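You operate a simulated robot arm through the tools that you are given. There is no shell and no other tool. Be economical: measure what you need, move in short steps, check, and stop when the job is done.

You are at the controls of a simulated two-armed robot. One attempt, no reset.

JOB
Wipe up the spill on the top of the front bench with the blue cloth and put it back.

Only the result counts: the job must be done as asked and must still hold three seconds after the hand-in. Knocking over, shifting, dropping, spilling or breaking anything else fails it. Flat cloth is picked up by pressing the open fingertips on it (5 to 10 N) and closing them slowly along it; thin cloth reads only 2 to 8 mm in the jaws.

ROBOT AND FRAMES
Two 7-joint arms with two-finger parallel grippers on one trunk, on a base that drives. Base frame: it is fixed to the floor where the robot stands at the start and does not move with it; the origin is under the middle of the robot, x ahead of it, y to its left, z up; the surface under the hand at the start is at about z = 760. Readings come in mm, rad, newtons and seconds.
The left shoulder is at the start at [70, 177, 1070], the right one opposite. With the tool pointing down near the work surface each hand reaches from about 280 to 740 mm from the robot's upright axis, wherever it stands, measured 20 degrees to its own side. Payload 3.43 kg a hand.
Tool frame (each hand has its own): the origin (TCP) lies between the finger pads and is the grasp point; the fingertips stand 30 mm ahead of it; z points along the fingers, y is the line along which they close. The gripper opens to 94 mm. The fingers are 28 mm wide and 10 mm thick; the gripper's body (50 by 96 mm) begins 55 mm behind the TCP.
Orientation is that of the tool frame in the base frame, as a unit quaternion [w, x, y, z]. With the fingers straight down and closing along the base's y, the tool's x points along the base's -x, its y along +y and its z along -z.

CONTROLS
- The arms move only by the tool send_rows. It takes "left_moves", "right_moves" or both (then of equal length, played together; a hand with none holds still); each is a list of rows, each a list of 7 numbers: the closure in counts, from 0 (fully open) to 255 (shut), then the shift along the base's x, y, z in mm, then the turn, a rotation vector about the base's x, y, z in rad. In form: [[jaw, x, y, z, rx, ry, rz], ...]. A call has 1 to 20 rows; each row is the pose to reach, as a shift and turn from the pose commanded when the call began. Rows are played at 5 a second. More than 50 mm and 0.15 rad between two rows, or a gripper value outside its range, and nothing of the call is played. A pose out of reach is approached as far as the arm can. The call stops where the force on the tool passes 40 N (or 10 N more than at its start, if that is more) or the arm is blocked; 0.2 s more then pass. Each finger travels about 153 mm/s and halts on what it meets, pressing with about 42 N; the grip force reading is that of the motor and also rises with nothing between the fingers. The clock runs only during rows and for 0.2 s after the last one: add rows that repeat a pose to give the fingers time. The reply holds the time, the measured pose of the TCP, the force on the tool along the base axes, the opening and the grip force, in the units named above and with some noise, with the torque about the TCP (base axes, N m) and any sound that the robot's microphone picked up.
- Cameras (640 x 400 px; columns grow to the right, rows downward): "scene" is now at [132.6, -16.1, 1386.1]; the picture's right is [-0.21, -0.98, 0.00], its down [-0.59, 0.13, -0.80] and it looks along [0.78, -0.17, -0.60] (base axes); focal length 257 px, centre (320, 200). "left" rides on the left gripper at [76, -14, -102] in its tool frame; the picture's right is [0.18, 0.98, 0.00], its down [-0.75, 0.14, -0.64] and it looks along [-0.63, 0.12, 0.77] (tool axes); focal length 243 px, centre (320, 200). "right" rides on the right gripper at [76, 14, -103] in its tool frame; the picture's right is [-0.18, 0.98, 0.00], its down [-0.75, -0.14, -0.64] and it looks along [-0.63, -0.12, 0.77] (tool axes); focal length 243 px, centre (320, 200). There is no depth. A picture from a camera that has moved, and an enlarged one, comes with that camera's place and axes in the base frame and with its lens.
- grab_frame(camera): a new picture of that camera. It takes no simulated time.
- slide_trunk(by): slides the trunk up (or, below 0, down) by that many mm; the arms and the scene camera ride with it, the base frame stays. It gives what a move gives, with no picture.
- roll_base(legs): drives the robot by 1 to 6 legs, each [ahead, turn to the left] in mm and rad, along the robot's own axes; the way and the turn of a leg run together, so that a leg with both is an arc; at most 1500 mm and 3.142 rad a leg. The arms and the cameras ride along, it lands a little off, and it stops where it bumps. It gives what a move gives.
- pan_tilt(pan, tilt): turns the head with the scene camera to pan (to the left, within 1.501 rad either way) and tilt (down, from -0.506 to 1.204), counted from straight ahead of the robot. It gives what a move gives.
- zoom(camera, box): a new picture of the part [left, top, right, bottom] of that camera's present view, enlarged. It takes no simulated time.
- close_job(): hands the job in; it is judged then, once.

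Go step by step. Nothing tells you exact positions but the pictures and the camera data: compare them with the known pose of the tool, close in by small moves and look again before you grip or let go. The budget is 120 turns and 108 pictures, counting those below and the enlarged ones. Unless the task says otherwise, let go and move clear before handing in, and close with one line.

The tools are called after ">>>" as a command line: name --argument value ..., lists and objects as JSON in quotes. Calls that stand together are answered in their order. send_rows: Moves the arms, as the interface text tells. Its arguments: {"type":"object","properties":{"left_moves":{"type":"array"},"right_moves":{"type":"array"}},"required":[]} The other tools are called the same way: slide_trunk (by) slides the trunk up or down; roll_base (legs) drives the base; pan_tilt (pan, tilt) turns the head that bears the scene camera; grab_frame (camera) takes a picture; zoom (camera, box) takes an enlarged picture of a part of a camera's view; close_job () hands the job in.

At the start:

```text
t: 0.0
left_position: [559.5, 174.6, 1036.9]
left_tool_rot: [-0.001, 0.0, 1.0, 0.0]
left_force: [-0.4, 0.2, 0.4]
left_ft_torque: [0.0, 0.02, -0.07]
left_opening: 94.1
left_finger_force: 0.1
right_position: [532.2, -277.1, 1089.2]
right_tool_rot: [0.001, 0.0, 1.0, 0.0]
right_force: [0.6, 0.3, 0.6]
right_ft_torque: [0.0, 0.02, 0.01]
right_opening: 94.2
right_finger_force: 0.0
trunk travel left (down, up): [-650.0, 190.0]
robot x, y, heading: [-1.0, 0.1, 0.005]
head pan, tilt: [-0.215, 0.646]
```

scene: 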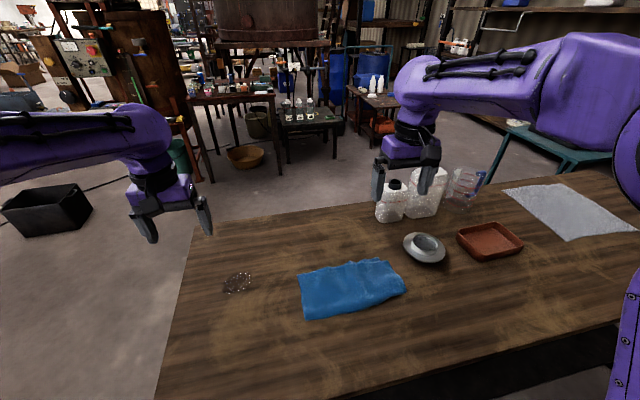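
right: 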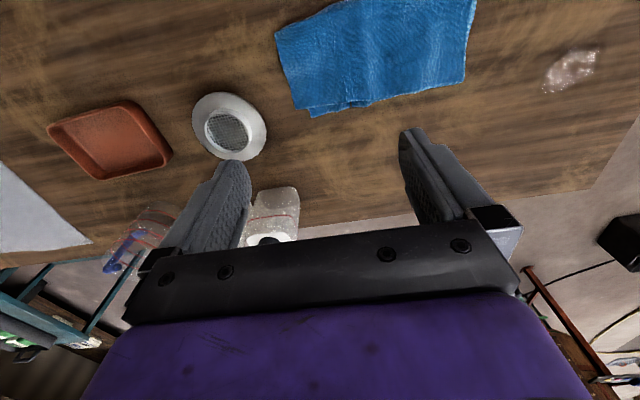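
left: 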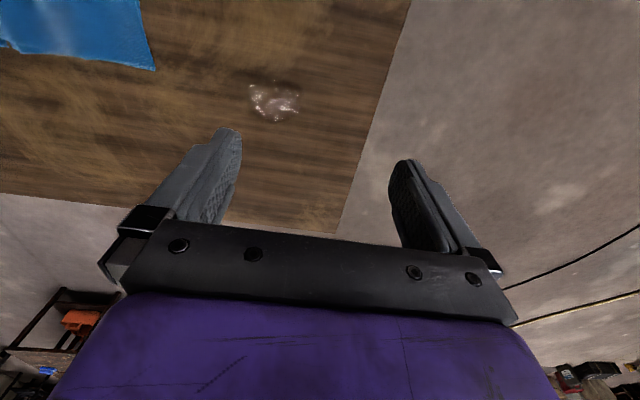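

I see the blue cloth at about x 475–605, y −335…−50, and the spill near (611, 119). I'll take closer looks before planning.

>>> zoom --camera "scene" --box '[200, 230, 440, 380]'

>>> zoom --camera "right" --box '[240, 0, 640, 200]'

>>> zoom --camera "left" --box '[200, 60, 360, 160]'

```text
2.67 times, centred on (320, 305) of scene
camera zoom: at [132.6, -16.1, 1386.1], right [-0.21, -0.98, 0.0], down [-0.59, 0.13, -0.8], along [0.78, -0.17, -0.6], focal length 685 px, centre (320, -80)
```

zoom: 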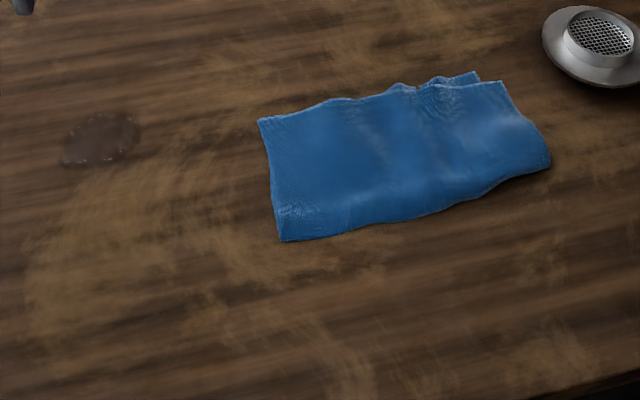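

```text
1.60 times, centred on (440, 100) of right
camera zoom: at [456.2, -262.2, 1193.0], right [0.18, 0.98, 0.0], down [0.75, -0.14, 0.64], along [0.63, -0.12, -0.77], focal length 388 px, centre (128, 360)
```

zoom: 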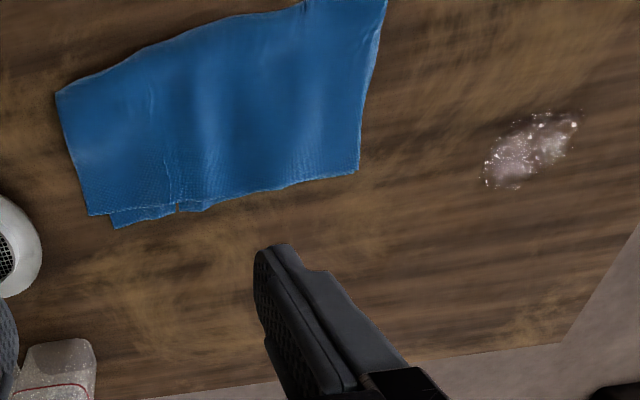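

```text
4.00 times, centred on (280, 110) of left
camera zoom: at [483.6, 160.7, 1139.9], right [-0.18, 0.98, 0.0], down [0.75, 0.14, 0.64], along [0.63, 0.12, -0.77], focal length 970 px, centre (480, 560)
```

zoom: 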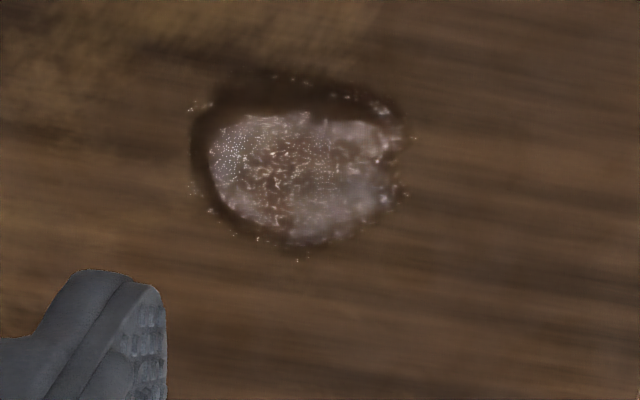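

The spill is about 80×70 mm around (615, 118). The cloth spans about x 473–610, y −50…−334 and looks folded. I'll grip it with both hands near its two ends so it keeps its shape, starting by hovering the left hand over the left part.

>>> send_rows --left_moves '[[0, -3, -40, -20, 0, 0, 0], [0, -6, -80, -40, 0, 0, 0], [0, -9, -120, -60, 0, 0, 0], [0, -12, -160, -80, 0, 0, 0], [0, -15, -200, -100, 0, 0, 0], [0, -18, -240, -120, 0, 0, 0], [0, -20, -272, -145, 0, 0, 0], [0, -20, -272, -180, 0, 0, 0], [0, -20, -272, -180, 0, 0, 0]]' --right_moves '[[0, 1, -2, -20, 0, 0, 0], [0, 2, -4, -40, 0, 0, 0], [0, 4, -8, -60, 0, 0, 0], [0, 6, -10, -80, 0, 0, 0], [0, 8, -10, -110, 0, 0, 0], [0, 8, -10, -140, 0, 0, 0], [0, 8, -10, -170, 0, 0, 0], [0, 8, -10, -190, 0, 0, 0], [0, 8, -10, -190, 0, 0, 0]]'

```text
t: 2.0
left_position: [539.8, -98.0, 857.5]
left_tool_rot: [0.0, 0.0, 1.0, 0.002]
left_force: [-0.1, 0.0, 1.2]
left_ft_torque: [0.04, -0.03, -0.01]
left_opening: 94.0
left_finger_force: 0.0
right_position: [536.6, -286.9, 898.7]
right_tool_rot: [0.0, 0.0, 1.0, 0.0]
right_force: [-0.8, 0.5, -0.2]
right_ft_torque: [0.01, -0.03, 0.02]
right_opening: 93.9
right_finger_force: 0.0
trunk travel left (down, up): [-650.0, 190.0]
robot x, y, heading: [-2.5, 3.0, -0.001]
head pan, tilt: [-0.215, 0.646]
```

>>> grab_frame --camera "scene"

>>> grab_frame --camera "left"

>>> grab_frame --camera "right"

```text
101 pictures are left
camera scene: at [131.9, -16.7, 1386.2], right [-0.21, -0.98, 0.0], down [-0.59, 0.13, -0.8], along [0.78, -0.17, -0.6], focal length 257 px, centre (320, 200)
```

scene: 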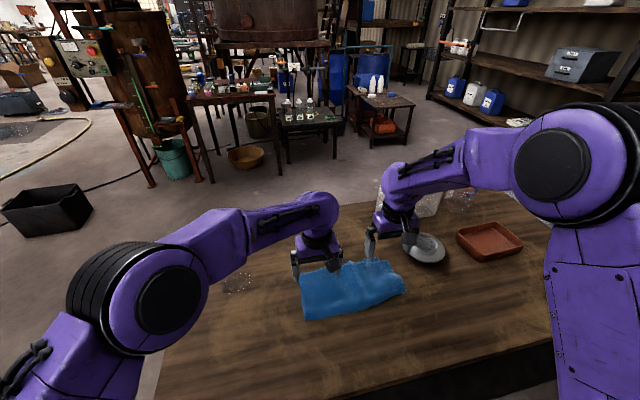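

```text
100 pictures are left
camera left: at [463.6, -113.6, 959.9], right [-0.18, 0.98, 0.0], down [0.75, 0.14, 0.64], along [0.63, 0.12, -0.77], focal length 243 px, centre (320, 200)
```

left: 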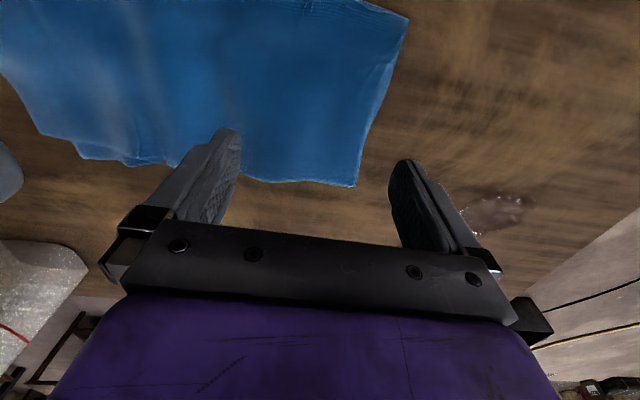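

```text
99 pictures are left
camera right: at [462.1, -272.1, 1002.6], right [0.18, 0.98, 0.0], down [0.75, -0.14, 0.64], along [0.63, -0.12, -0.77], focal length 243 px, centre (320, 200)
```

right: 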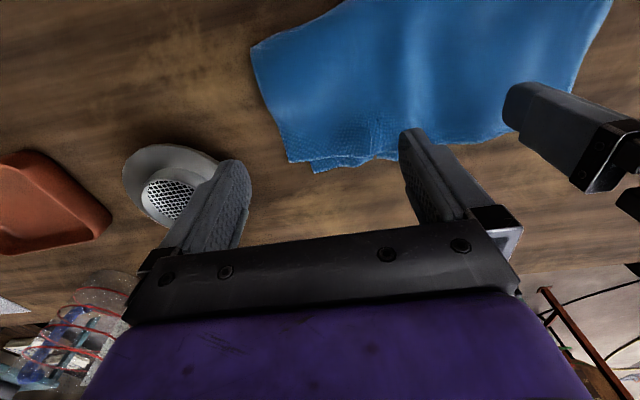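

Both hands are over the cloth as computed. I'll shift inward a bit so all the fingertips are on cloth, lower the left hand close and feel for contact.

>>> send_rows --left_moves '[[0, 0, -6, -15, 0, 0, 0], [0, 0, -13, -35, 0, 0, 0], [0, 0, -13, -52, 0, 0, 0], [0, 0, -13, -56, 0, 0, 0], [0, 0, -13, -56, 0, 0, 0]]' --right_moves '[[0, 1, 4, -20, 0, 0, 0], [0, 2, 9, -40, 0, 0, 0], [0, 3, 12, -60, 0, 0, 0], [0, 3, 12, -80, 0, 0, 0], [0, 3, 12, -96, 0, 0, 0]]'

```text
t: 3.2
left_position: [540.1, -109.2, 801.8]
left_tool_rot: [0.0, 0.0, 1.0, 0.0]
left_force: [0.0, 0.2, -0.6]
left_ft_torque: [-0.01, 0.01, 0.0]
left_opening: 94.0
left_finger_force: 0.0
right_position: [542.5, -276.8, 804.6]
right_tool_rot: [0.0, 0.0, 1.0, 0.0]
right_force: [-0.3, 0.8, 0.1]
right_ft_torque: [0.01, 0.03, 0.01]
right_opening: 94.1
right_finger_force: 0.1
trunk travel left (down, up): [-650.0, 190.0]
robot x, y, heading: [2.1, 2.0, -0.001]
head pan, tilt: [-0.215, 0.646]
```

>>> send_rows --left_moves '[[0, 0, 0, -3, 0, 0, 0], [0, 0, 0, -6, 0, 0, 0], [0, 0, 0, -6, 0, 0, 0]]' --right_moves '[[0, 0, 0, -3, 0, 0, 0], [0, 0, 0, -7, 0, 0, 0], [0, 0, 0, -9, 0, 0, 0]]'

```text
t: 4.0
left_position: [540.0, -110.6, 796.3]
left_tool_rot: [-0.001, 0.0, 1.0, 0.0]
left_force: [0.0, 0.3, -0.3]
left_ft_torque: [0.01, 0.03, -0.01]
left_opening: 94.1
left_finger_force: 0.1
right_position: [542.1, -275.0, 795.0]
right_tool_rot: [0.0, 0.0, 1.0, 0.0]
right_force: [-0.3, -0.5, -0.8]
right_ft_torque: [0.0, 0.0, 0.0]
right_opening: 93.6
right_finger_force: 0.1
trunk travel left (down, up): [-650.0, 190.0]
robot x, y, heading: [-0.5, 1.0, 0.005]
head pan, tilt: [-0.215, 0.646]
```

>>> send_rows --left_moves '[[0, 0, 0, -2, 0, 0, 0], [0, 0, 0, -4, 0, 0, 0], [0, 0, 0, -4, 0, 0, 0]]' --right_moves '[[0, 0, 0, -1, 0, 0, 0], [0, 0, 0, -3, 0, 0, 0], [0, 0, 0, -3, 0, 0, 0]]'

```text
t: 4.8
left_position: [539.3, -110.5, 793.3]
left_tool_rot: [0.002, -0.001, 1.0, 0.0]
left_force: [2.0, 1.0, 8.0]
left_ft_torque: [0.34, -0.05, -0.07]
left_opening: 93.9
left_finger_force: 0.0
right_position: [541.3, -274.9, 793.1]
right_tool_rot: [0.001, 0.0, 1.0, 0.0]
right_force: [0.7, -0.3, 0.8]
right_ft_torque: [-0.08, 0.03, -0.01]
right_opening: 93.8
right_finger_force: 0.0
trunk travel left (down, up): [-650.0, 190.0]
robot x, y, heading: [-2.4, 0.6, 0.004]
head pan, tilt: [-0.215, 0.646]
```

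Left presses at 8 N. Closing the left fingers slowly along the cloth.

>>> send_rows --left_moves '[[18, 0, 0, 0, 0, 0, 0], [36, 0, 0, 0, 0, 0, 0], [54, 0, 0, 0, 0, 0, 0], [72, 0, 0, 0, 0, 0, 0], [90, 0, 0, 0, 0, 0, 0], [108, 0, 0, 0, 0, 0, 0], [126, 0, 0, 0, 0, 0, 0], [144, 0, 0, 0, 0, 0, 0], [162, 0, 0, 0, 0, 0, 0], [180, 0, 0, 0, 0, 0, 0], [198, 0, 0, 0, 0, 0, 0], [216, 0, 0, 0, 0, 0, 0], [234, 0, 0, 0, 0, 0, 0], [255, 0, 0, 0, 0, 0, 0], [255, 0, 0, 0, 0, 0, 0], [255, 0, 0, 0, 0, 0, 0]]'

>>> grab_frame --camera "left"

>>> grab_frame --camera "right"

```text
t: 8.2
left_position: [538.8, -110.9, 790.7]
left_tool_rot: [0.001, 0.0, 1.0, 0.0]
left_force: [1.7, -2.7, 15.8]
left_ft_torque: [0.0, -0.02, -0.02]
left_opening: 6.7
left_finger_force: 40.6
right_position: [541.6, -274.8, 793.4]
right_tool_rot: [0.001, 0.0, 1.0, 0.0]
right_force: [-0.6, 0.9, 0.1]
right_ft_torque: [-0.01, -0.01, -0.01]
right_opening: 93.9
right_finger_force: 0.1
trunk travel left (down, up): [-650.0, 190.0]
robot x, y, heading: [0.4, 1.4, -0.002]
head pan, tilt: [-0.215, 0.646]
```

```text
98 pictures are left
camera left: at [462.0, -125.3, 894.5], right [-0.18, 0.98, 0.0], down [0.75, 0.14, 0.64], along [0.63, 0.12, -0.77], focal length 243 px, centre (320, 200)
```

left: 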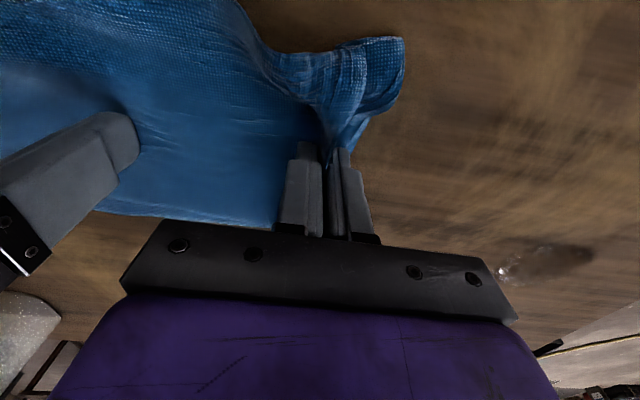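

```text
97 pictures are left
camera right: at [465.1, -260.4, 895.6], right [0.18, 0.98, 0.0], down [0.75, -0.14, 0.64], along [0.63, -0.12, -0.77], focal length 243 px, centre (320, 200)
```

right: 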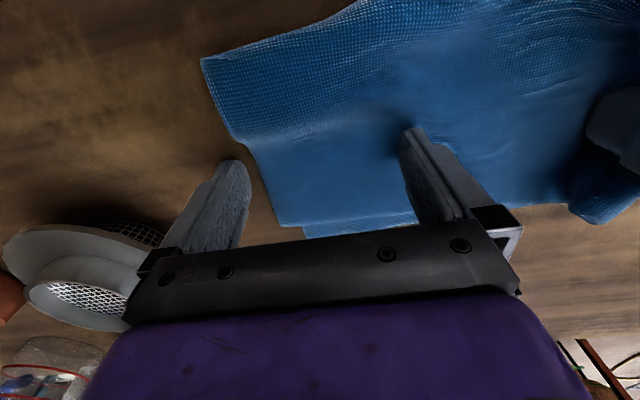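

Left has the cloth (6.7 mm). The right cloth edge shifted to about y −300…−316, so I'll move the right hand to y ≈ −257 and press there.

>>> send_rows --right_moves '[[0, 0, 0, 8, 0, 0, 0], [0, 0, 18, 8, 0, 0, 0], [0, 0, 18, 2, 0, 0, 0], [0, 0, 18, -1, 0, 0, 0], [0, 0, 18, -3, 0, 0, 0], [0, 0, 18, -3, 0, 0, 0]]'

```text
t: 9.6
left_position: [536.9, -108.2, 792.7]
left_tool_rot: [0.001, 0.0, 1.0, -0.001]
left_force: [1.4, -1.5, 4.7]
left_ft_torque: [-0.01, -0.04, 0.02]
left_opening: 6.8
left_finger_force: 40.7
right_position: [541.1, -257.0, 792.2]
right_tool_rot: [0.002, 0.0, 1.0, -0.001]
right_force: [-3.6, -1.7, 22.4]
right_ft_torque: [-0.23, 0.15, 0.05]
right_opening: 94.0
right_finger_force: 0.0
trunk travel left (down, up): [-650.0, 190.0]
robot x, y, heading: [-2.6, 1.7, -0.001]
head pan, tilt: [-0.215, 0.646]
```

Slightly too hard (22 N), so I'll ease up 1.5 mm and close slowly.

>>> send_rows --right_moves '[[0, 0, 0, 1.5, 0, 0, 0], [18, 0, 0, 1.5, 0, 0, 0], [36, 0, 0, 1.5, 0, 0, 0], [54, 0, 0, 1.5, 0, 0, 0], [72, 0, 0, 1.5, 0, 0, 0], [90, 0, 0, 1.5, 0, 0, 0], [108, 0, 0, 1.5, 0, 0, 0], [126, 0, 0, 1.5, 0, 0, 0], [144, 0, 0, 1.5, 0, 0, 0], [162, 0, 0, 1.5, 0, 0, 0], [180, 0, 0, 1.5, 0, 0, 0], [198, 0, 0, 1.5, 0, 0, 0], [216, 0, 0, 1.5, 0, 0, 0], [234, 0, 0, 1.5, 0, 0, 0], [255, 0, 0, 1.5, 0, 0, 0], [255, 0, 0, 1.5, 0, 0, 0], [255, 0, 0, 1.5, 0, 0, 0]]'

>>> grab_frame --camera "right"

>>> zoom --camera "scene" --box '[200, 200, 480, 375]'

```text
t: 12.8
left_position: [536.2, -113.4, 792.8]
left_tool_rot: [0.001, 0.0, 1.0, -0.005]
left_force: [0.4, -12.4, 1.1]
left_ft_torque: [-0.38, -0.05, 0.04]
left_opening: 6.2
left_finger_force: 40.4
right_position: [543.2, -252.1, 792.6]
right_tool_rot: [0.003, -0.002, 1.0, 0.004]
right_force: [-2.4, 14.6, 18.0]
right_ft_torque: [0.43, -0.1, 0.0]
right_opening: 8.4
right_finger_force: 42.5
trunk travel left (down, up): [-650.0, 190.0]
robot x, y, heading: [-3.9, -1.1, -0.0]
head pan, tilt: [-0.215, 0.646]
stopped in row 15 (right hand): the force on the tool passed its limit at 40 N (the readings are from after the stop); the commanded pose is now the measured one
```

```text
96 pictures are left
camera right: at [466.6, -238.1, 895.6], right [0.18, 0.98, 0.01], down [0.75, -0.14, 0.65], along [0.64, -0.11, -0.76], focal length 243 px, centre (320, 200)
```

right: 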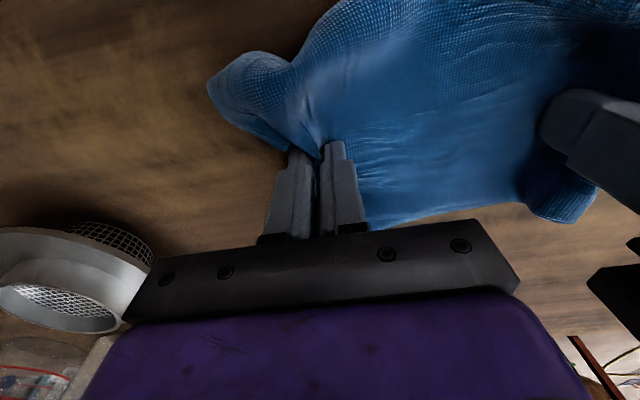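

```text
2.29 times, centred on (340, 288) of scene
camera zoom: at [129.4, -15.2, 1386.3], right [-0.21, -0.98, 0.0], down [-0.59, 0.13, -0.8], along [0.78, -0.17, -0.6], focal length 587 px, centre (274, 0)
```

zoom: 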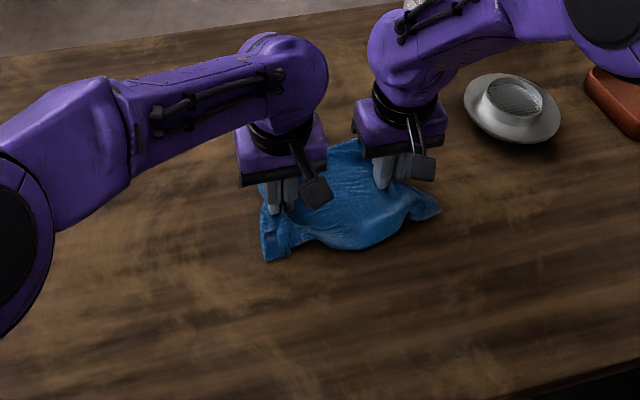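

Both hands hold the cloth and it is taut. I'll lift both together, bringing the hands slightly closer, and check.

>>> send_rows --left_moves '[[255, 0, -3, 6, 0, 0, 0], [255, 0, -6, 20, 0, 0, 0], [255, 0, -6, 40, 0, 0, 0], [255, 0, -6, 60, 0, 0, 0], [255, 0, -6, 60, 0, 0, 0]]' --right_moves '[[255, 0, 3, 6, 0, 0, 0], [255, 0, 6, 20, 0, 0, 0], [255, 0, 6, 40, 0, 0, 0], [255, 0, 6, 60, 0, 0, 0], [255, 0, 6, 60, 0, 0, 0]]'

>>> zoom --camera "scene" --box '[200, 200, 480, 375]'

```text
t: 14.0
left_position: [540.0, -117.2, 849.6]
left_tool_rot: [-0.001, -0.001, 1.0, 0.0]
left_force: [0.1, 0.0, 0.1]
left_ft_torque: [0.0, 0.04, 0.01]
left_opening: 6.4
left_finger_force: 40.7
right_position: [544.3, -247.4, 849.4]
right_tool_rot: [0.0, -0.001, 1.0, 0.002]
right_force: [0.3, -0.2, 2.0]
right_ft_torque: [0.0, -0.02, -0.02]
right_opening: 2.8
right_finger_force: 37.0
trunk travel left (down, up): [-650.0, 190.0]
robot x, y, heading: [-1.2, 0.1, -0.003]
head pan, tilt: [-0.215, 0.646]
```

```text
2.29 times, centred on (340, 288) of scene
camera zoom: at [133.4, -16.4, 1386.0], right [-0.21, -0.98, 0.0], down [-0.59, 0.13, -0.8], along [0.78, -0.17, -0.6], focal length 587 px, centre (274, 0)
```

zoom: 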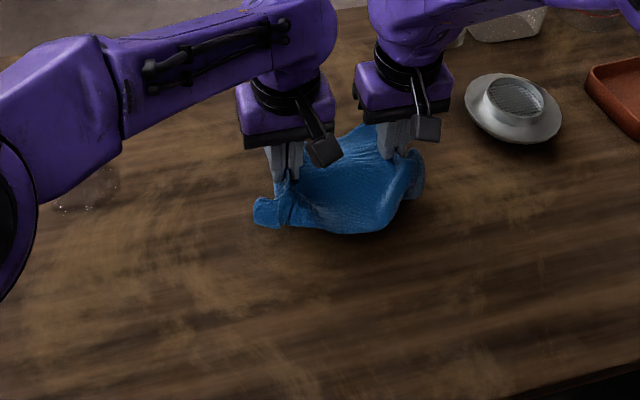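

Both pinches hold. Carrying the cloth left and forward toward the spill, staying at this height.

>>> send_rows --left_moves '[[255, 12, 38, 0, 0, 0, 0], [255, 24, 76, 0, 0, 0, 0], [255, 36, 114, 0, 0, 0, 0], [255, 48, 152, 0, 0, 0, 0], [255, 60, 190, 0, 0, 0, 0], [255, 74, 230, 0, 0, 0, 0], [255, 74, 230, 0, 0, 0, 0]]' --right_moves '[[255, 12, 38, 0, 0, 0, 0], [255, 24, 76, 0, 0, 0, 0], [255, 36, 114, 0, 0, 0, 0], [255, 48, 152, 0, 0, 0, 0], [255, 60, 190, 0, 0, 0, 0], [255, 74, 230, 0, 0, 0, 0], [255, 74, 230, 0, 0, 0, 0]]'

>>> zoom --camera "scene" --box '[130, 190, 410, 365]'

>>> grab_frame --camera "left"

```text
t: 15.6
left_position: [612.6, 112.1, 852.0]
left_tool_rot: [-0.001, 0.0, 1.0, 0.0]
left_force: [-0.2, -0.2, 0.7]
left_ft_torque: [-0.01, 0.01, 0.01]
left_opening: 6.4
left_finger_force: 40.5
right_position: [617.0, -18.6, 852.1]
right_tool_rot: [0.001, -0.001, 1.0, 0.003]
right_force: [-0.2, 0.6, 0.8]
right_ft_torque: [0.03, -0.02, -0.03]
right_opening: 2.7
right_finger_force: 37.1
trunk travel left (down, up): [-650.0, 190.0]
robot x, y, heading: [1.4, -2.0, -0.001]
head pan, tilt: [-0.215, 0.646]
```

```text
2.29 times, centred on (270, 278) of scene
camera zoom: at [131.8, -18.0, 1386.2], right [-0.21, -0.98, 0.0], down [-0.59, 0.13, -0.8], along [0.78, -0.17, -0.6], focal length 587 px, centre (434, 23)
```

zoom: 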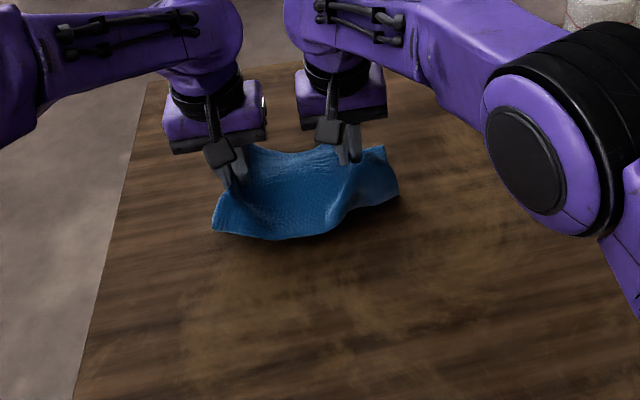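

```text
92 pictures are left
camera left: at [534.7, 97.5, 954.9], right [-0.18, 0.98, 0.0], down [0.75, 0.14, 0.64], along [0.63, 0.12, -0.77], focal length 243 px, centre (320, 200)
```

left: 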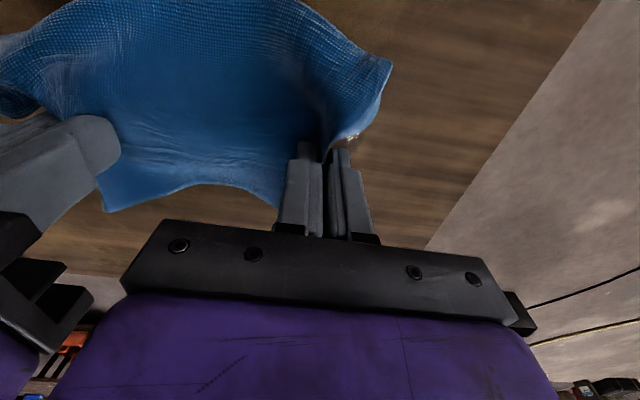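

The cloth hangs right over the spill. Lowering both hands to lay it on the spill and feel the contact.

>>> send_rows --left_moves '[[255, 2, 3, -25, 0, 0, 0], [255, 2, 3, -45, 0, 0, 0], [255, 2, 3, -54, 0, 0, 0], [255, 2, 3, -57, 0, 0, 0], [255, 2, 3, -59, 0, 0, 0], [255, 2, 3, -59, 0, 0, 0]]' --right_moves '[[255, 0, 3, -25, 0, 0, 0], [255, 0, 3, -45, 0, 0, 0], [255, 0, 3, -50, 0, 0, 0], [255, 0, 3, -52, 0, 0, 0], [255, 0, 3, -54, 0, 0, 0], [255, 0, 3, -54, 0, 0, 0]]'

```text
t: 17.0
left_position: [615.2, 116.4, 793.9]
left_tool_rot: [0.001, -0.001, 1.0, -0.002]
left_force: [0.0, -0.3, 5.3]
left_ft_torque: [0.01, 0.03, 0.02]
left_opening: 6.4
left_finger_force: 40.3
right_position: [617.2, -16.1, 798.7]
right_tool_rot: [0.002, -0.001, 1.0, 0.002]
right_force: [-0.2, 0.9, 4.4]
right_ft_torque: [0.01, 0.01, -0.01]
right_opening: 2.6
right_finger_force: 37.4
trunk travel left (down, up): [-650.0, 190.0]
robot x, y, heading: [-1.2, -2.7, -0.003]
head pan, tilt: [-0.215, 0.646]
```

Contact is about 5 N. Wiping in a raster over the whole spill with both hands moving together.

>>> send_rows --left_moves '[[255, -15, -28, -0.7, 0, 0, 0], [255, -30, -55, -0.7, 0, 0, 0], [255, -30, -15, -0.7, 0, 0, 0], [255, -30, 25, -0.7, 0, 0, 0], [255, -30, 60, -0.7, 0, 0, 0], [255, -10, 60, -0.7, 0, 0, 0], [255, -10, 20, -0.7, 0, 0, 0], [255, -10, -20, -0.7, 0, 0, 0], [255, -10, -55, -0.7, 0, 0, 0], [255, 12, -55, -0.7, 0, 0, 0], [255, 12, -15, -0.7, 0, 0, 0], [255, 12, 25, -0.7, 0, 0, 0], [255, 12, 60, -0.7, 0, 0, 0], [255, 36, 60, -0.7, 0, 0, 0], [255, 36, 20, -0.7, 0, 0, 0], [255, 36, -20, -0.7, 0, 0, 0], [255, 36, -55, -0.7, 0, 0, 0], [255, 0, -30, -0.7, 0, 0, 0], [255, 0, 0, -0.7, 0, 0, 0]]' --right_moves '[[255, -15, -28, 0, 0, 0, 0], [255, -30, -55, 0, 0, 0, 0], [255, -30, -15, 0, 0, 0, 0], [255, -30, 25, 0, 0, 0, 0], [255, -30, 60, 0, 0, 0, 0], [255, -10, 60, 0, 0, 0, 0], [255, -10, 20, 0, 0, 0, 0], [255, -10, -20, 0, 0, 0, 0], [255, -10, -55, 0, 0, 0, 0], [255, 12, -55, 0, 0, 0, 0], [255, 12, -15, 0, 0, 0, 0], [255, 12, 25, 0, 0, 0, 0], [255, 12, 60, 0, 0, 0, 0], [255, 36, 60, 0, 0, 0, 0], [255, 36, 20, 0, 0, 0, 0], [255, 36, -20, 0, 0, 0, 0], [255, 36, -55, 0, 0, 0, 0], [255, 0, -30, 0, 0, 0, 0], [255, 0, 0, 0, 0, 0, 0]]'

>>> grab_frame --camera "left"

>>> zoom --camera "scene" --box '[130, 190, 410, 365]'

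```text
t: 21.0
left_position: [612.1, 118.7, 793.0]
left_tool_rot: [0.001, -0.001, 1.0, -0.001]
left_force: [0.0, -2.6, 6.1]
left_ft_torque: [0.01, -0.02, 0.04]
left_opening: 6.5
left_finger_force: 40.4
right_position: [614.2, -14.5, 796.5]
right_tool_rot: [0.003, -0.001, 1.0, 0.001]
right_force: [0.3, -0.2, 10.4]
right_ft_torque: [-0.03, 0.03, -0.03]
right_opening: 2.7
right_finger_force: 37.4
right hand out of reach, approached as far as the arm can: row 13, 14, 15
trunk travel left (down, up): [-650.0, 190.0]
robot x, y, heading: [0.4, -0.7, -0.002]
head pan, tilt: [-0.215, 0.646]
```

```text
91 pictures are left
camera left: at [535.8, 103.5, 895.4], right [-0.19, 0.98, 0.0], down [0.75, 0.15, 0.64], along [0.63, 0.12, -0.77], focal length 243 px, centre (320, 200)
```

left: 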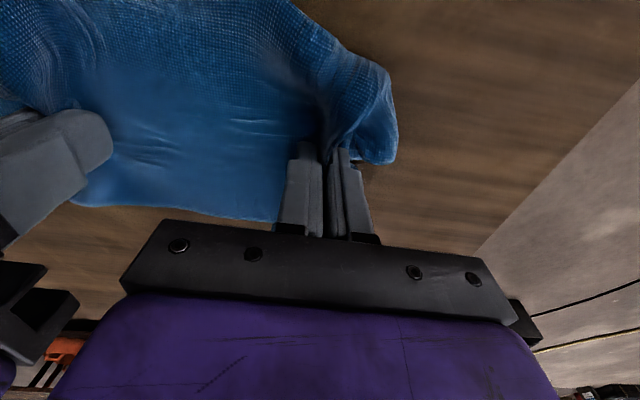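

```text
2.29 times, centred on (270, 278) of scene
camera zoom: at [129.6, -14.8, 1386.5], right [-0.21, -0.98, 0.0], down [-0.59, 0.13, -0.8], along [0.78, -0.17, -0.6], focal length 587 px, centre (434, 23)
```

zoom: 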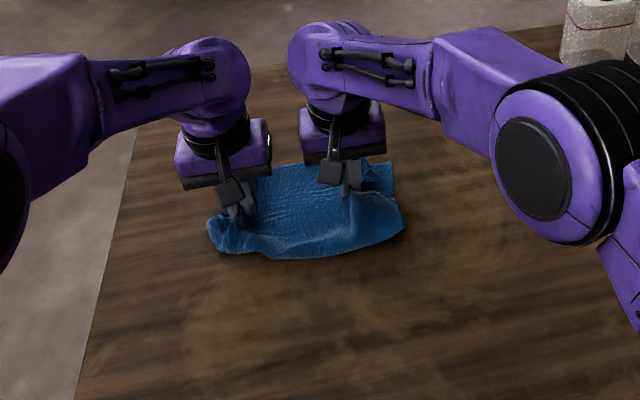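

The wipe pass is done. I'll lift the cloth and move it aside to look at the spot.

>>> send_rows --left_moves '[[255, 0, 0, 30, 0, 0, 0], [255, 0, -20, 60, 0, 0, 0], [255, -20, -60, 60, 0, 0, 0], [255, -40, -100, 60, 0, 0, 0], [255, -55, -140, 60, 0, 0, 0], [255, -55, -140, 60, 0, 0, 0]]' --right_moves '[[255, 0, 0, 30, 0, 0, 0], [255, 0, -20, 56, 0, 0, 0], [255, -20, -60, 56, 0, 0, 0], [255, -40, -100, 56, 0, 0, 0], [255, -55, -140, 56, 0, 0, 0], [255, -55, -140, 56, 0, 0, 0]]'

>>> zoom --camera "scene" --box '[130, 190, 410, 365]'

>>> grab_frame --camera "left"

```text
t: 22.4
left_position: [563.8, -19.8, 852.9]
left_tool_rot: [-0.004, -0.008, 1.0, -0.007]
left_force: [0.1, -10.4, 0.1]
left_ft_torque: [-0.37, 0.0, -0.04]
left_opening: 6.5
left_finger_force: 40.2
right_position: [560.7, -154.8, 852.6]
right_tool_rot: [0.001, -0.001, 1.0, 0.001]
right_force: [0.2, 10.2, 0.0]
right_ft_torque: [0.32, 0.01, 0.0]
right_opening: 2.4
right_finger_force: 37.8
trunk travel left (down, up): [-650.0, 190.0]
robot x, y, heading: [-0.3, 0.3, -0.002]
head pan, tilt: [-0.215, 0.646]
```

```text
2.29 times, centred on (270, 278) of scene
camera zoom: at [133.2, -14.3, 1386.1], right [-0.21, -0.98, 0.0], down [-0.59, 0.13, -0.8], along [0.78, -0.17, -0.6], focal length 587 px, centre (434, 23)
```

zoom: 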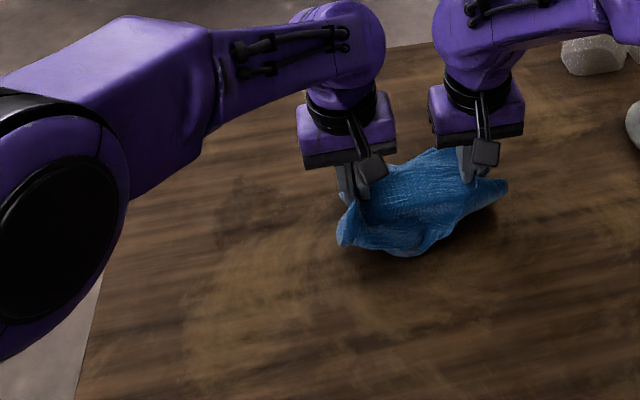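

```text
88 pictures are left
camera left: at [487.1, -33.0, 955.8], right [-0.2, 0.98, -0.01], down [0.76, 0.16, 0.64], along [0.62, 0.12, -0.77], focal length 243 px, centre (320, 200)
```

left: 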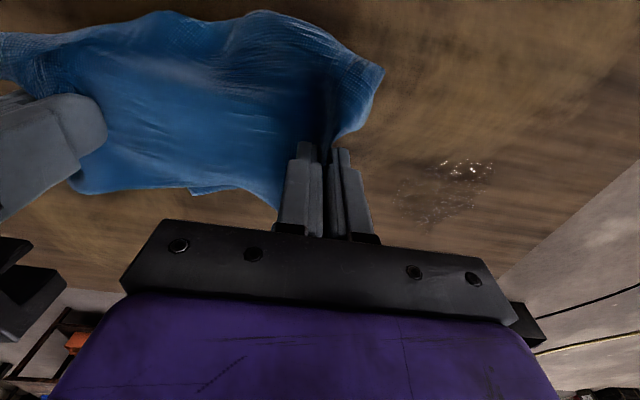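

Most is gone, with some residue left. Zooming in to see what remains.

>>> zoom --camera "left" --box '[360, 120, 540, 240]'

>>> zoom --camera "scene" --box '[200, 250, 280, 300]'

```text
3.33 times, centred on (450, 180) of left
camera zoom: at [487.1, -33.0, 955.8], right [-0.2, 0.98, -0.01], down [0.76, 0.16, 0.64], along [0.62, 0.12, -0.77], focal length 809 px, centre (-113, 267)
```

zoom: 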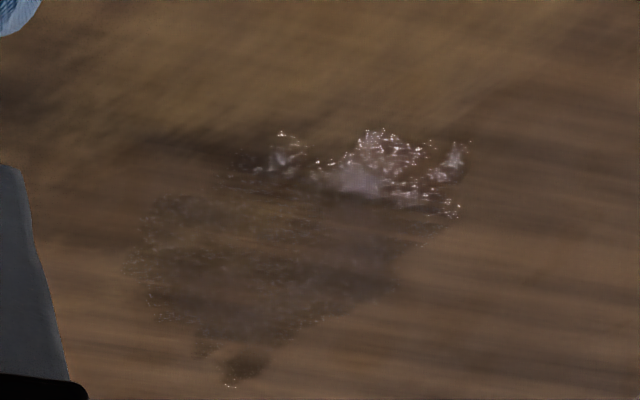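

```text
8.00 times, centred on (240, 275) of scene
camera zoom: at [133.2, -14.3, 1386.1], right [-0.21, -0.98, 0.0], down [-0.59, 0.13, -0.8], along [0.78, -0.17, -0.6], focal length 2054 px, centre (960, -400)
```

zoom: 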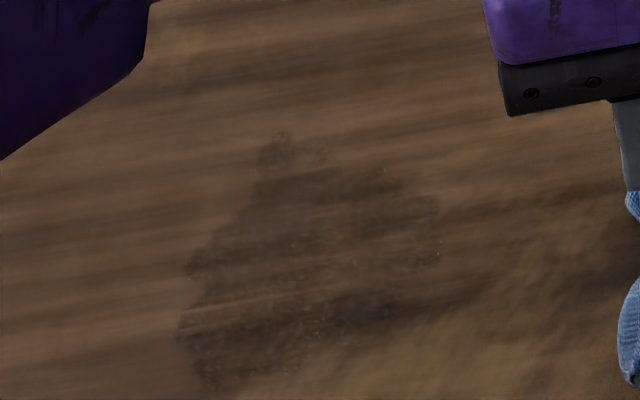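

Residue is strongest along the near edge (x≈570–590), with faint traces up to x≈670. I'll do a second, denser pass with the hands a bit closer together; first back over the near edge.

>>> send_rows --left_moves '[[255, 0, 28, 0, 0, 0, 0], [255, 0, 62, -10, 0, 0, 0], [255, 0, 97, -35, 0, 0, 0], [255, 0, 97, -50, 0, 0, 0], [255, 0, 97, -57, 0, 0, 0], [255, 0, 97, -60, 0, 0, 0], [255, 0, 97, -60, 0, 0, 0]]' --right_moves '[[255, 0, 34, 0, 0, 0, 0], [255, 0, 68, -10, 0, 0, 0], [255, 0, 104, -35, 0, 0, 0], [255, 0, 104, -48, 0, 0, 0], [255, 0, 104, -53, 0, 0, 0], [255, 0, 104, -55, 0, 0, 0], [255, 0, 104, -55, 0, 0, 0]]'

```text
t: 24.0
left_position: [559.2, 73.3, 793.9]
left_tool_rot: [0.001, -0.001, 1.0, -0.002]
left_force: [-2.3, 0.1, 7.1]
left_ft_torque: [-0.01, 0.11, 0.01]
left_opening: 6.2
left_finger_force: 40.5
right_position: [560.3, -50.2, 797.7]
right_tool_rot: [0.002, -0.001, 1.0, 0.002]
right_force: [0.4, 0.7, 3.6]
right_ft_torque: [-0.09, -0.02, -0.01]
right_opening: 2.7
right_finger_force: 36.7
trunk travel left (down, up): [-650.0, 190.0]
robot x, y, heading: [1.0, -5.0, -0.003]
head pan, tilt: [-0.215, 0.646]
```

Contact is good at 7 N. Dense raster, near half first (x 560–610).

>>> send_rows --left_moves '[[255, 2, 25, -0.7, 0, 0, 0], [255, 2, 60, -0.7, 0, 0, 0], [255, 2, 97, -0.7, 0, 0, 0], [255, 14, 97, -0.7, 0, 0, 0], [255, 14, 60, -0.7, 0, 0, 0], [255, 14, 25, -0.7, 0, 0, 0], [255, 14, -8, -0.7, 0, 0, 0], [255, 26, -8, -0.7, 0, 0, 0], [255, 26, 25, -0.7, 0, 0, 0], [255, 26, 60, -0.7, 0, 0, 0], [255, 26, 97, -0.7, 0, 0, 0], [255, 38, 97, -0.7, 0, 0, 0], [255, 38, 60, -0.7, 0, 0, 0], [255, 38, 25, -0.7, 0, 0, 0], [255, 38, -8, -0.7, 0, 0, 0], [255, 50, -8, -0.7, 0, 0, 0], [255, 50, 25, -0.7, 0, 0, 0], [255, 50, 60, -0.7, 0, 0, 0], [255, 50, 97, -0.7, 0, 0, 0]]' --right_moves '[[255, 2, 25, 0, 0, 0, 0], [255, 2, 60, 0, 0, 0, 0], [255, 2, 90, 0, 0, 0, 0], [255, 14, 90, 0, 0, 0, 0], [255, 14, 60, 0, 0, 0, 0], [255, 14, 25, 0, 0, 0, 0], [255, 14, -8, 0, 0, 0, 0], [255, 26, -8, 0, 0, 0, 0], [255, 26, 25, 0, 0, 0, 0], [255, 26, 60, 0, 0, 0, 0], [255, 26, 90, 0, 0, 0, 0], [255, 38, 90, 0, 0, 0, 0], [255, 38, 60, 0, 0, 0, 0], [255, 38, 25, 0, 0, 0, 0], [255, 38, -8, 0, 0, 0, 0], [255, 50, -8, 0, 0, 0, 0], [255, 50, 25, 0, 0, 0, 0], [255, 50, 60, 0, 0, 0, 0], [255, 50, 85, 0, 0, 0, 0]]'

```text
t: 28.0
left_position: [607.5, 166.1, 793.6]
left_tool_rot: [0.003, 0.0, 1.0, -0.001]
left_force: [0.8, -14.3, 26.8]
left_ft_torque: [-0.51, 0.28, 0.12]
left_opening: 6.7
left_finger_force: 40.5
right_position: [610.1, 32.6, 799.6]
right_tool_rot: [0.002, 0.0, 1.0, 0.002]
right_force: [0.7, 4.6, -0.4]
right_ft_torque: [0.11, 0.0, 0.0]
right_opening: 2.5
right_finger_force: 37.3
trunk travel left (down, up): [-650.0, 190.0]
robot x, y, heading: [0.6, -2.5, 0.002]
head pan, tilt: [-0.215, 0.646]
```

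Force is up a bit from tension. I'll raise 0.8 mm and raster the far half (x 620–670), keeping the right hand within reach.

>>> send_rows --left_moves '[[255, 12, -12, 0.8, 0, 0, 0], [255, 12, -42, 0.8, 0, 0, 0], [255, 12, -72, 0.8, 0, 0, 0], [255, 12, -102, 0.8, 0, 0, 0], [255, 24, -102, 0.8, 0, 0, 0], [255, 24, -72, 0.8, 0, 0, 0], [255, 24, -42, 0.8, 0, 0, 0], [255, 24, -12, 0.8, 0, 0, 0], [255, 36, -12, 0.8, 0, 0, 0], [255, 36, -42, 0.8, 0, 0, 0], [255, 36, -72, 0.8, 0, 0, 0], [255, 36, -102, 0.8, 0, 0, 0], [255, 50, -102, 0.8, 0, 0, 0], [255, 50, -72, 0.8, 0, 0, 0], [255, 50, -42, 0.8, 0, 0, 0], [255, 50, -12, 0.8, 0, 0, 0], [255, 62, -12, 0.8, 0, 0, 0], [255, 62, -42, 0.8, 0, 0, 0], [255, 62, -72, 0.8, 0, 0, 0], [255, 62, -102, 0.8, 0, 0, 0]]' --right_moves '[[255, 5, -3, 0, 0, 0, 0], [255, 5, -33, 0, 0, 0, 0], [255, 5, -63, 0, 0, 0, 0], [255, 5, -93, 0, 0, 0, 0], [255, 12, -93, 0, 0, 0, 0], [255, 12, -63, 0, 0, 0, 0], [255, 12, -33, 0, 0, 0, 0], [255, 12, -3, 0, 0, 0, 0], [255, 15, 0, 0, 0, 0, 0], [255, 15, -30, 0, 0, 0, 0], [255, 15, -60, 0, 0, 0, 0], [255, 15, -90, 0, 0, 0, 0], [255, 18, -89, 0, 0, 0, 0], [255, 18, -59, 0, 0, 0, 0], [255, 18, -29, 0, 0, 0, 0], [255, 18, 1, 0, 0, 0, 0], [255, 18, 1, 0, 0, 0, 0], [255, 22, -28, 0, 0, 0, 0], [255, 30, -58, 0, 0, 0, 0], [255, 30, -88, 0, 0, 0, 0]]'

```text
t: 32.2
left_position: [665.0, 73.5, 793.5]
left_tool_rot: [0.001, 0.0, 1.0, -0.001]
left_force: [0.6, 2.5, 10.1]
left_ft_torque: [0.15, 0.09, -0.04]
left_opening: 6.1
left_finger_force: 40.5
left hand out of reach, approached as far as the arm can: row 20
right_position: [639.8, -55.8, 798.4]
right_tool_rot: [0.001, -0.001, 1.0, 0.002]
right_force: [-0.4, 1.4, 1.0]
right_ft_torque: [0.05, -0.02, 0.01]
right_opening: 2.3
right_finger_force: 37.5
right hand out of reach, approached as far as the arm can: row 9, 16, 17
trunk travel left (down, up): [-650.0, 190.0]
robot x, y, heading: [1.7, 2.9, 0.0]
head pan, tilt: [-0.215, 0.646]
```

Far half done. Lifting and moving aside to inspect.

>>> send_rows --left_moves '[[255, 0, 0, 30, 0, 0, 0], [255, -25, -20, 60, 0, 0, 0], [255, -60, -50, 60, 0, 0, 0], [255, -95, -80, 60, 0, 0, 0], [255, -110, -100, 60, 0, 0, 0], [255, -110, -100, 60, 0, 0, 0]]' --right_moves '[[255, 0, 0, 30, 0, 0, 0], [255, -10, -20, 56, 0, 0, 0], [255, -40, -48, 56, 0, 0, 0], [255, -72, -78, 56, 0, 0, 0], [255, -85, -98, 56, 0, 0, 0], [255, -85, -98, 56, 0, 0, 0]]'

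>>> grab_frame --camera "left"

>>> zoom --camera "left" --box '[360, 120, 540, 240]'

>>> zoom --camera "scene" --box '[180, 225, 340, 325]'

```text
t: 33.6
left_position: [559.3, -20.1, 851.2]
left_tool_rot: [-0.004, -0.007, 1.0, -0.004]
left_force: [-0.7, -0.5, 0.3]
left_ft_torque: [-0.02, -0.01, -0.02]
left_opening: 6.7
left_finger_force: 40.5
right_position: [557.0, -152.9, 855.0]
right_tool_rot: [0.001, -0.001, 1.0, 0.002]
right_force: [1.0, 0.0, -0.8]
right_ft_torque: [-0.01, 0.01, -0.03]
right_opening: 2.6
right_finger_force: 37.2
trunk travel left (down, up): [-650.0, 190.0]
robot x, y, heading: [1.7, 2.5, -0.0]
head pan, tilt: [-0.215, 0.646]
```

```text
85 pictures are left
camera left: at [483.9, -35.6, 954.3], right [-0.2, 0.98, -0.01], down [0.76, 0.16, 0.63], along [0.62, 0.12, -0.77], focal length 243 px, centre (320, 200)
```

left: 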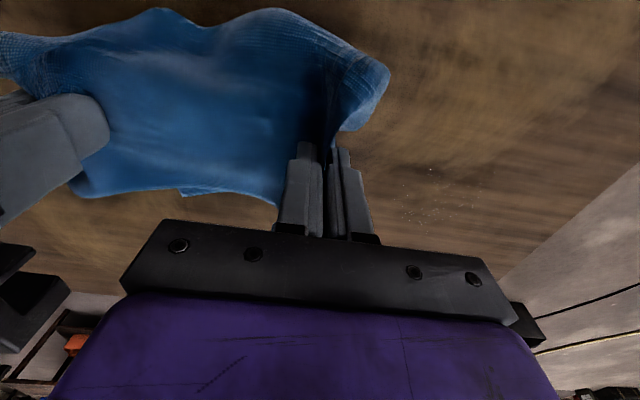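

```text
3.33 times, centred on (450, 180) of left
camera zoom: at [483.9, -35.6, 954.3], right [-0.2, 0.98, -0.01], down [0.76, 0.16, 0.63], along [0.62, 0.12, -0.77], focal length 809 px, centre (-113, 267)
```

zoom: 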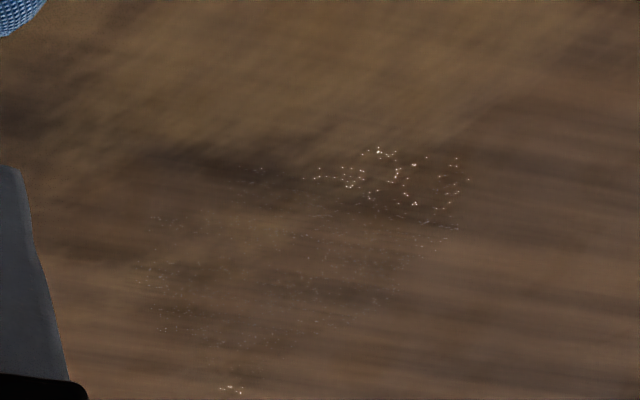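

```text
4.00 times, centred on (260, 275) of scene
camera zoom: at [132.8, -15.9, 1386.1], right [-0.21, -0.98, 0.0], down [-0.59, 0.13, -0.8], along [0.78, -0.17, -0.6], focal length 1027 px, centre (560, -100)
```

zoom: 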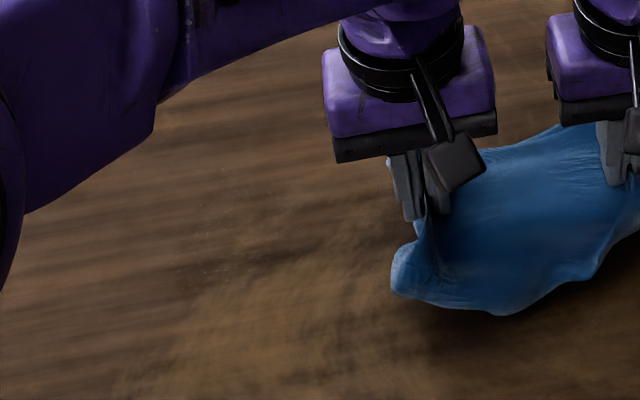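

Only faint specks remain. One more full pass, starting at the near edge.

>>> send_rows --left_moves '[[255, 0, 28, 0, 0, 0, 0], [255, 0, 62, -10, 0, 0, 0], [255, 0, 97, -35, 0, 0, 0], [255, 0, 97, -50, 0, 0, 0], [255, 0, 97, -56, 0, 0, 0], [255, 0, 97, -59, 0, 0, 0], [255, 0, 97, -59, 0, 0, 0]]' --right_moves '[[255, 0, 34, 0, 0, 0, 0], [255, 0, 68, -10, 0, 0, 0], [255, 0, 104, -35, 0, 0, 0], [255, 0, 104, -48, 0, 0, 0], [255, 0, 104, -53, 0, 0, 0], [255, 0, 104, -56, 0, 0, 0], [255, 0, 104, -56, 0, 0, 0]]'

>>> send_rows --left_moves '[[255, 4, 25, -1, 0, 0, 0], [255, 4, 60, -1, 0, 0, 0], [255, 4, 95, -1, 0, 0, 0], [255, 14, 95, -1, 0, 0, 0], [255, 14, 60, -1, 0, 0, 0], [255, 14, 25, -1, 0, 0, 0], [255, 14, -4, -1, 0, 0, 0], [255, 24, -4, -1, 0, 0, 0], [255, 24, 25, -1, 0, 0, 0], [255, 24, 60, -1, 0, 0, 0], [255, 24, 95, -1, 0, 0, 0], [255, 36, 95, -1, 0, 0, 0], [255, 36, 60, -1, 0, 0, 0], [255, 36, 25, -1, 0, 0, 0], [255, 36, -4, -1, 0, 0, 0], [255, 48, -4, -1, 0, 0, 0], [255, 48, 25, -1, 0, 0, 0], [255, 48, 60, -1, 0, 0, 0], [255, 48, 90, -1, 0, 0, 0]]' --right_moves '[[255, 2, 25, 0, 0, 0, 0], [255, 2, 60, 0, 0, 0, 0], [255, 2, 90, 0, 0, 0, 0], [255, 14, 90, 0, 0, 0, 0], [255, 14, 60, 0, 0, 0, 0], [255, 14, 25, 0, 0, 0, 0], [255, 14, -4, 0, 0, 0, 0], [255, 24, -4, 0, 0, 0, 0], [255, 24, 25, 0, 0, 0, 0], [255, 24, 60, 0, 0, 0, 0], [255, 24, 90, 0, 0, 0, 0], [255, 36, 90, 0, 0, 0, 0], [255, 36, 60, 0, 0, 0, 0], [255, 36, 25, 0, 0, 0, 0], [255, 36, -4, 0, 0, 0, 0], [255, 48, -4, 0, 0, 0, 0], [255, 48, 25, 0, 0, 0, 0], [255, 48, 60, 0, 0, 0, 0], [255, 48, 85, 0, 0, 0, 0]]'

```text
t: 35.2
left_position: [556.5, 71.3, 794.6]
left_tool_rot: [0.002, -0.001, 1.0, -0.001]
left_force: [-1.0, -2.0, 5.1]
left_ft_torque: [-0.06, 0.09, -0.01]
left_opening: 6.4
left_finger_force: 40.4
right_position: [556.8, -49.4, 797.3]
right_tool_rot: [0.001, -0.001, 1.0, 0.002]
right_force: [-1.1, -0.8, 3.5]
right_ft_torque: [-0.06, 0.04, -0.03]
right_opening: 2.5
right_finger_force: 37.5
trunk travel left (down, up): [-650.0, 190.0]
robot x, y, heading: [-0.7, -2.8, -0.003]
head pan, tilt: [-0.215, 0.646]
```

```text
t: 39.2
left_position: [603.8, 160.3, 794.6]
left_tool_rot: [0.001, 0.0, 1.0, -0.001]
left_force: [0.4, -5.5, 13.1]
left_ft_torque: [-0.22, 0.08, 0.02]
left_opening: 6.4
left_finger_force: 40.1
right_position: [603.3, 36.1, 798.9]
right_tool_rot: [0.002, 0.0, 1.0, 0.003]
right_force: [0.1, 0.4, 0.7]
right_ft_torque: [-0.04, -0.02, 0.0]
right_opening: 2.7
right_finger_force: 37.0
trunk travel left (down, up): [-650.0, 190.0]
robot x, y, heading: [-0.7, -0.6, -0.0]
head pan, tilt: [-0.215, 0.646]
```

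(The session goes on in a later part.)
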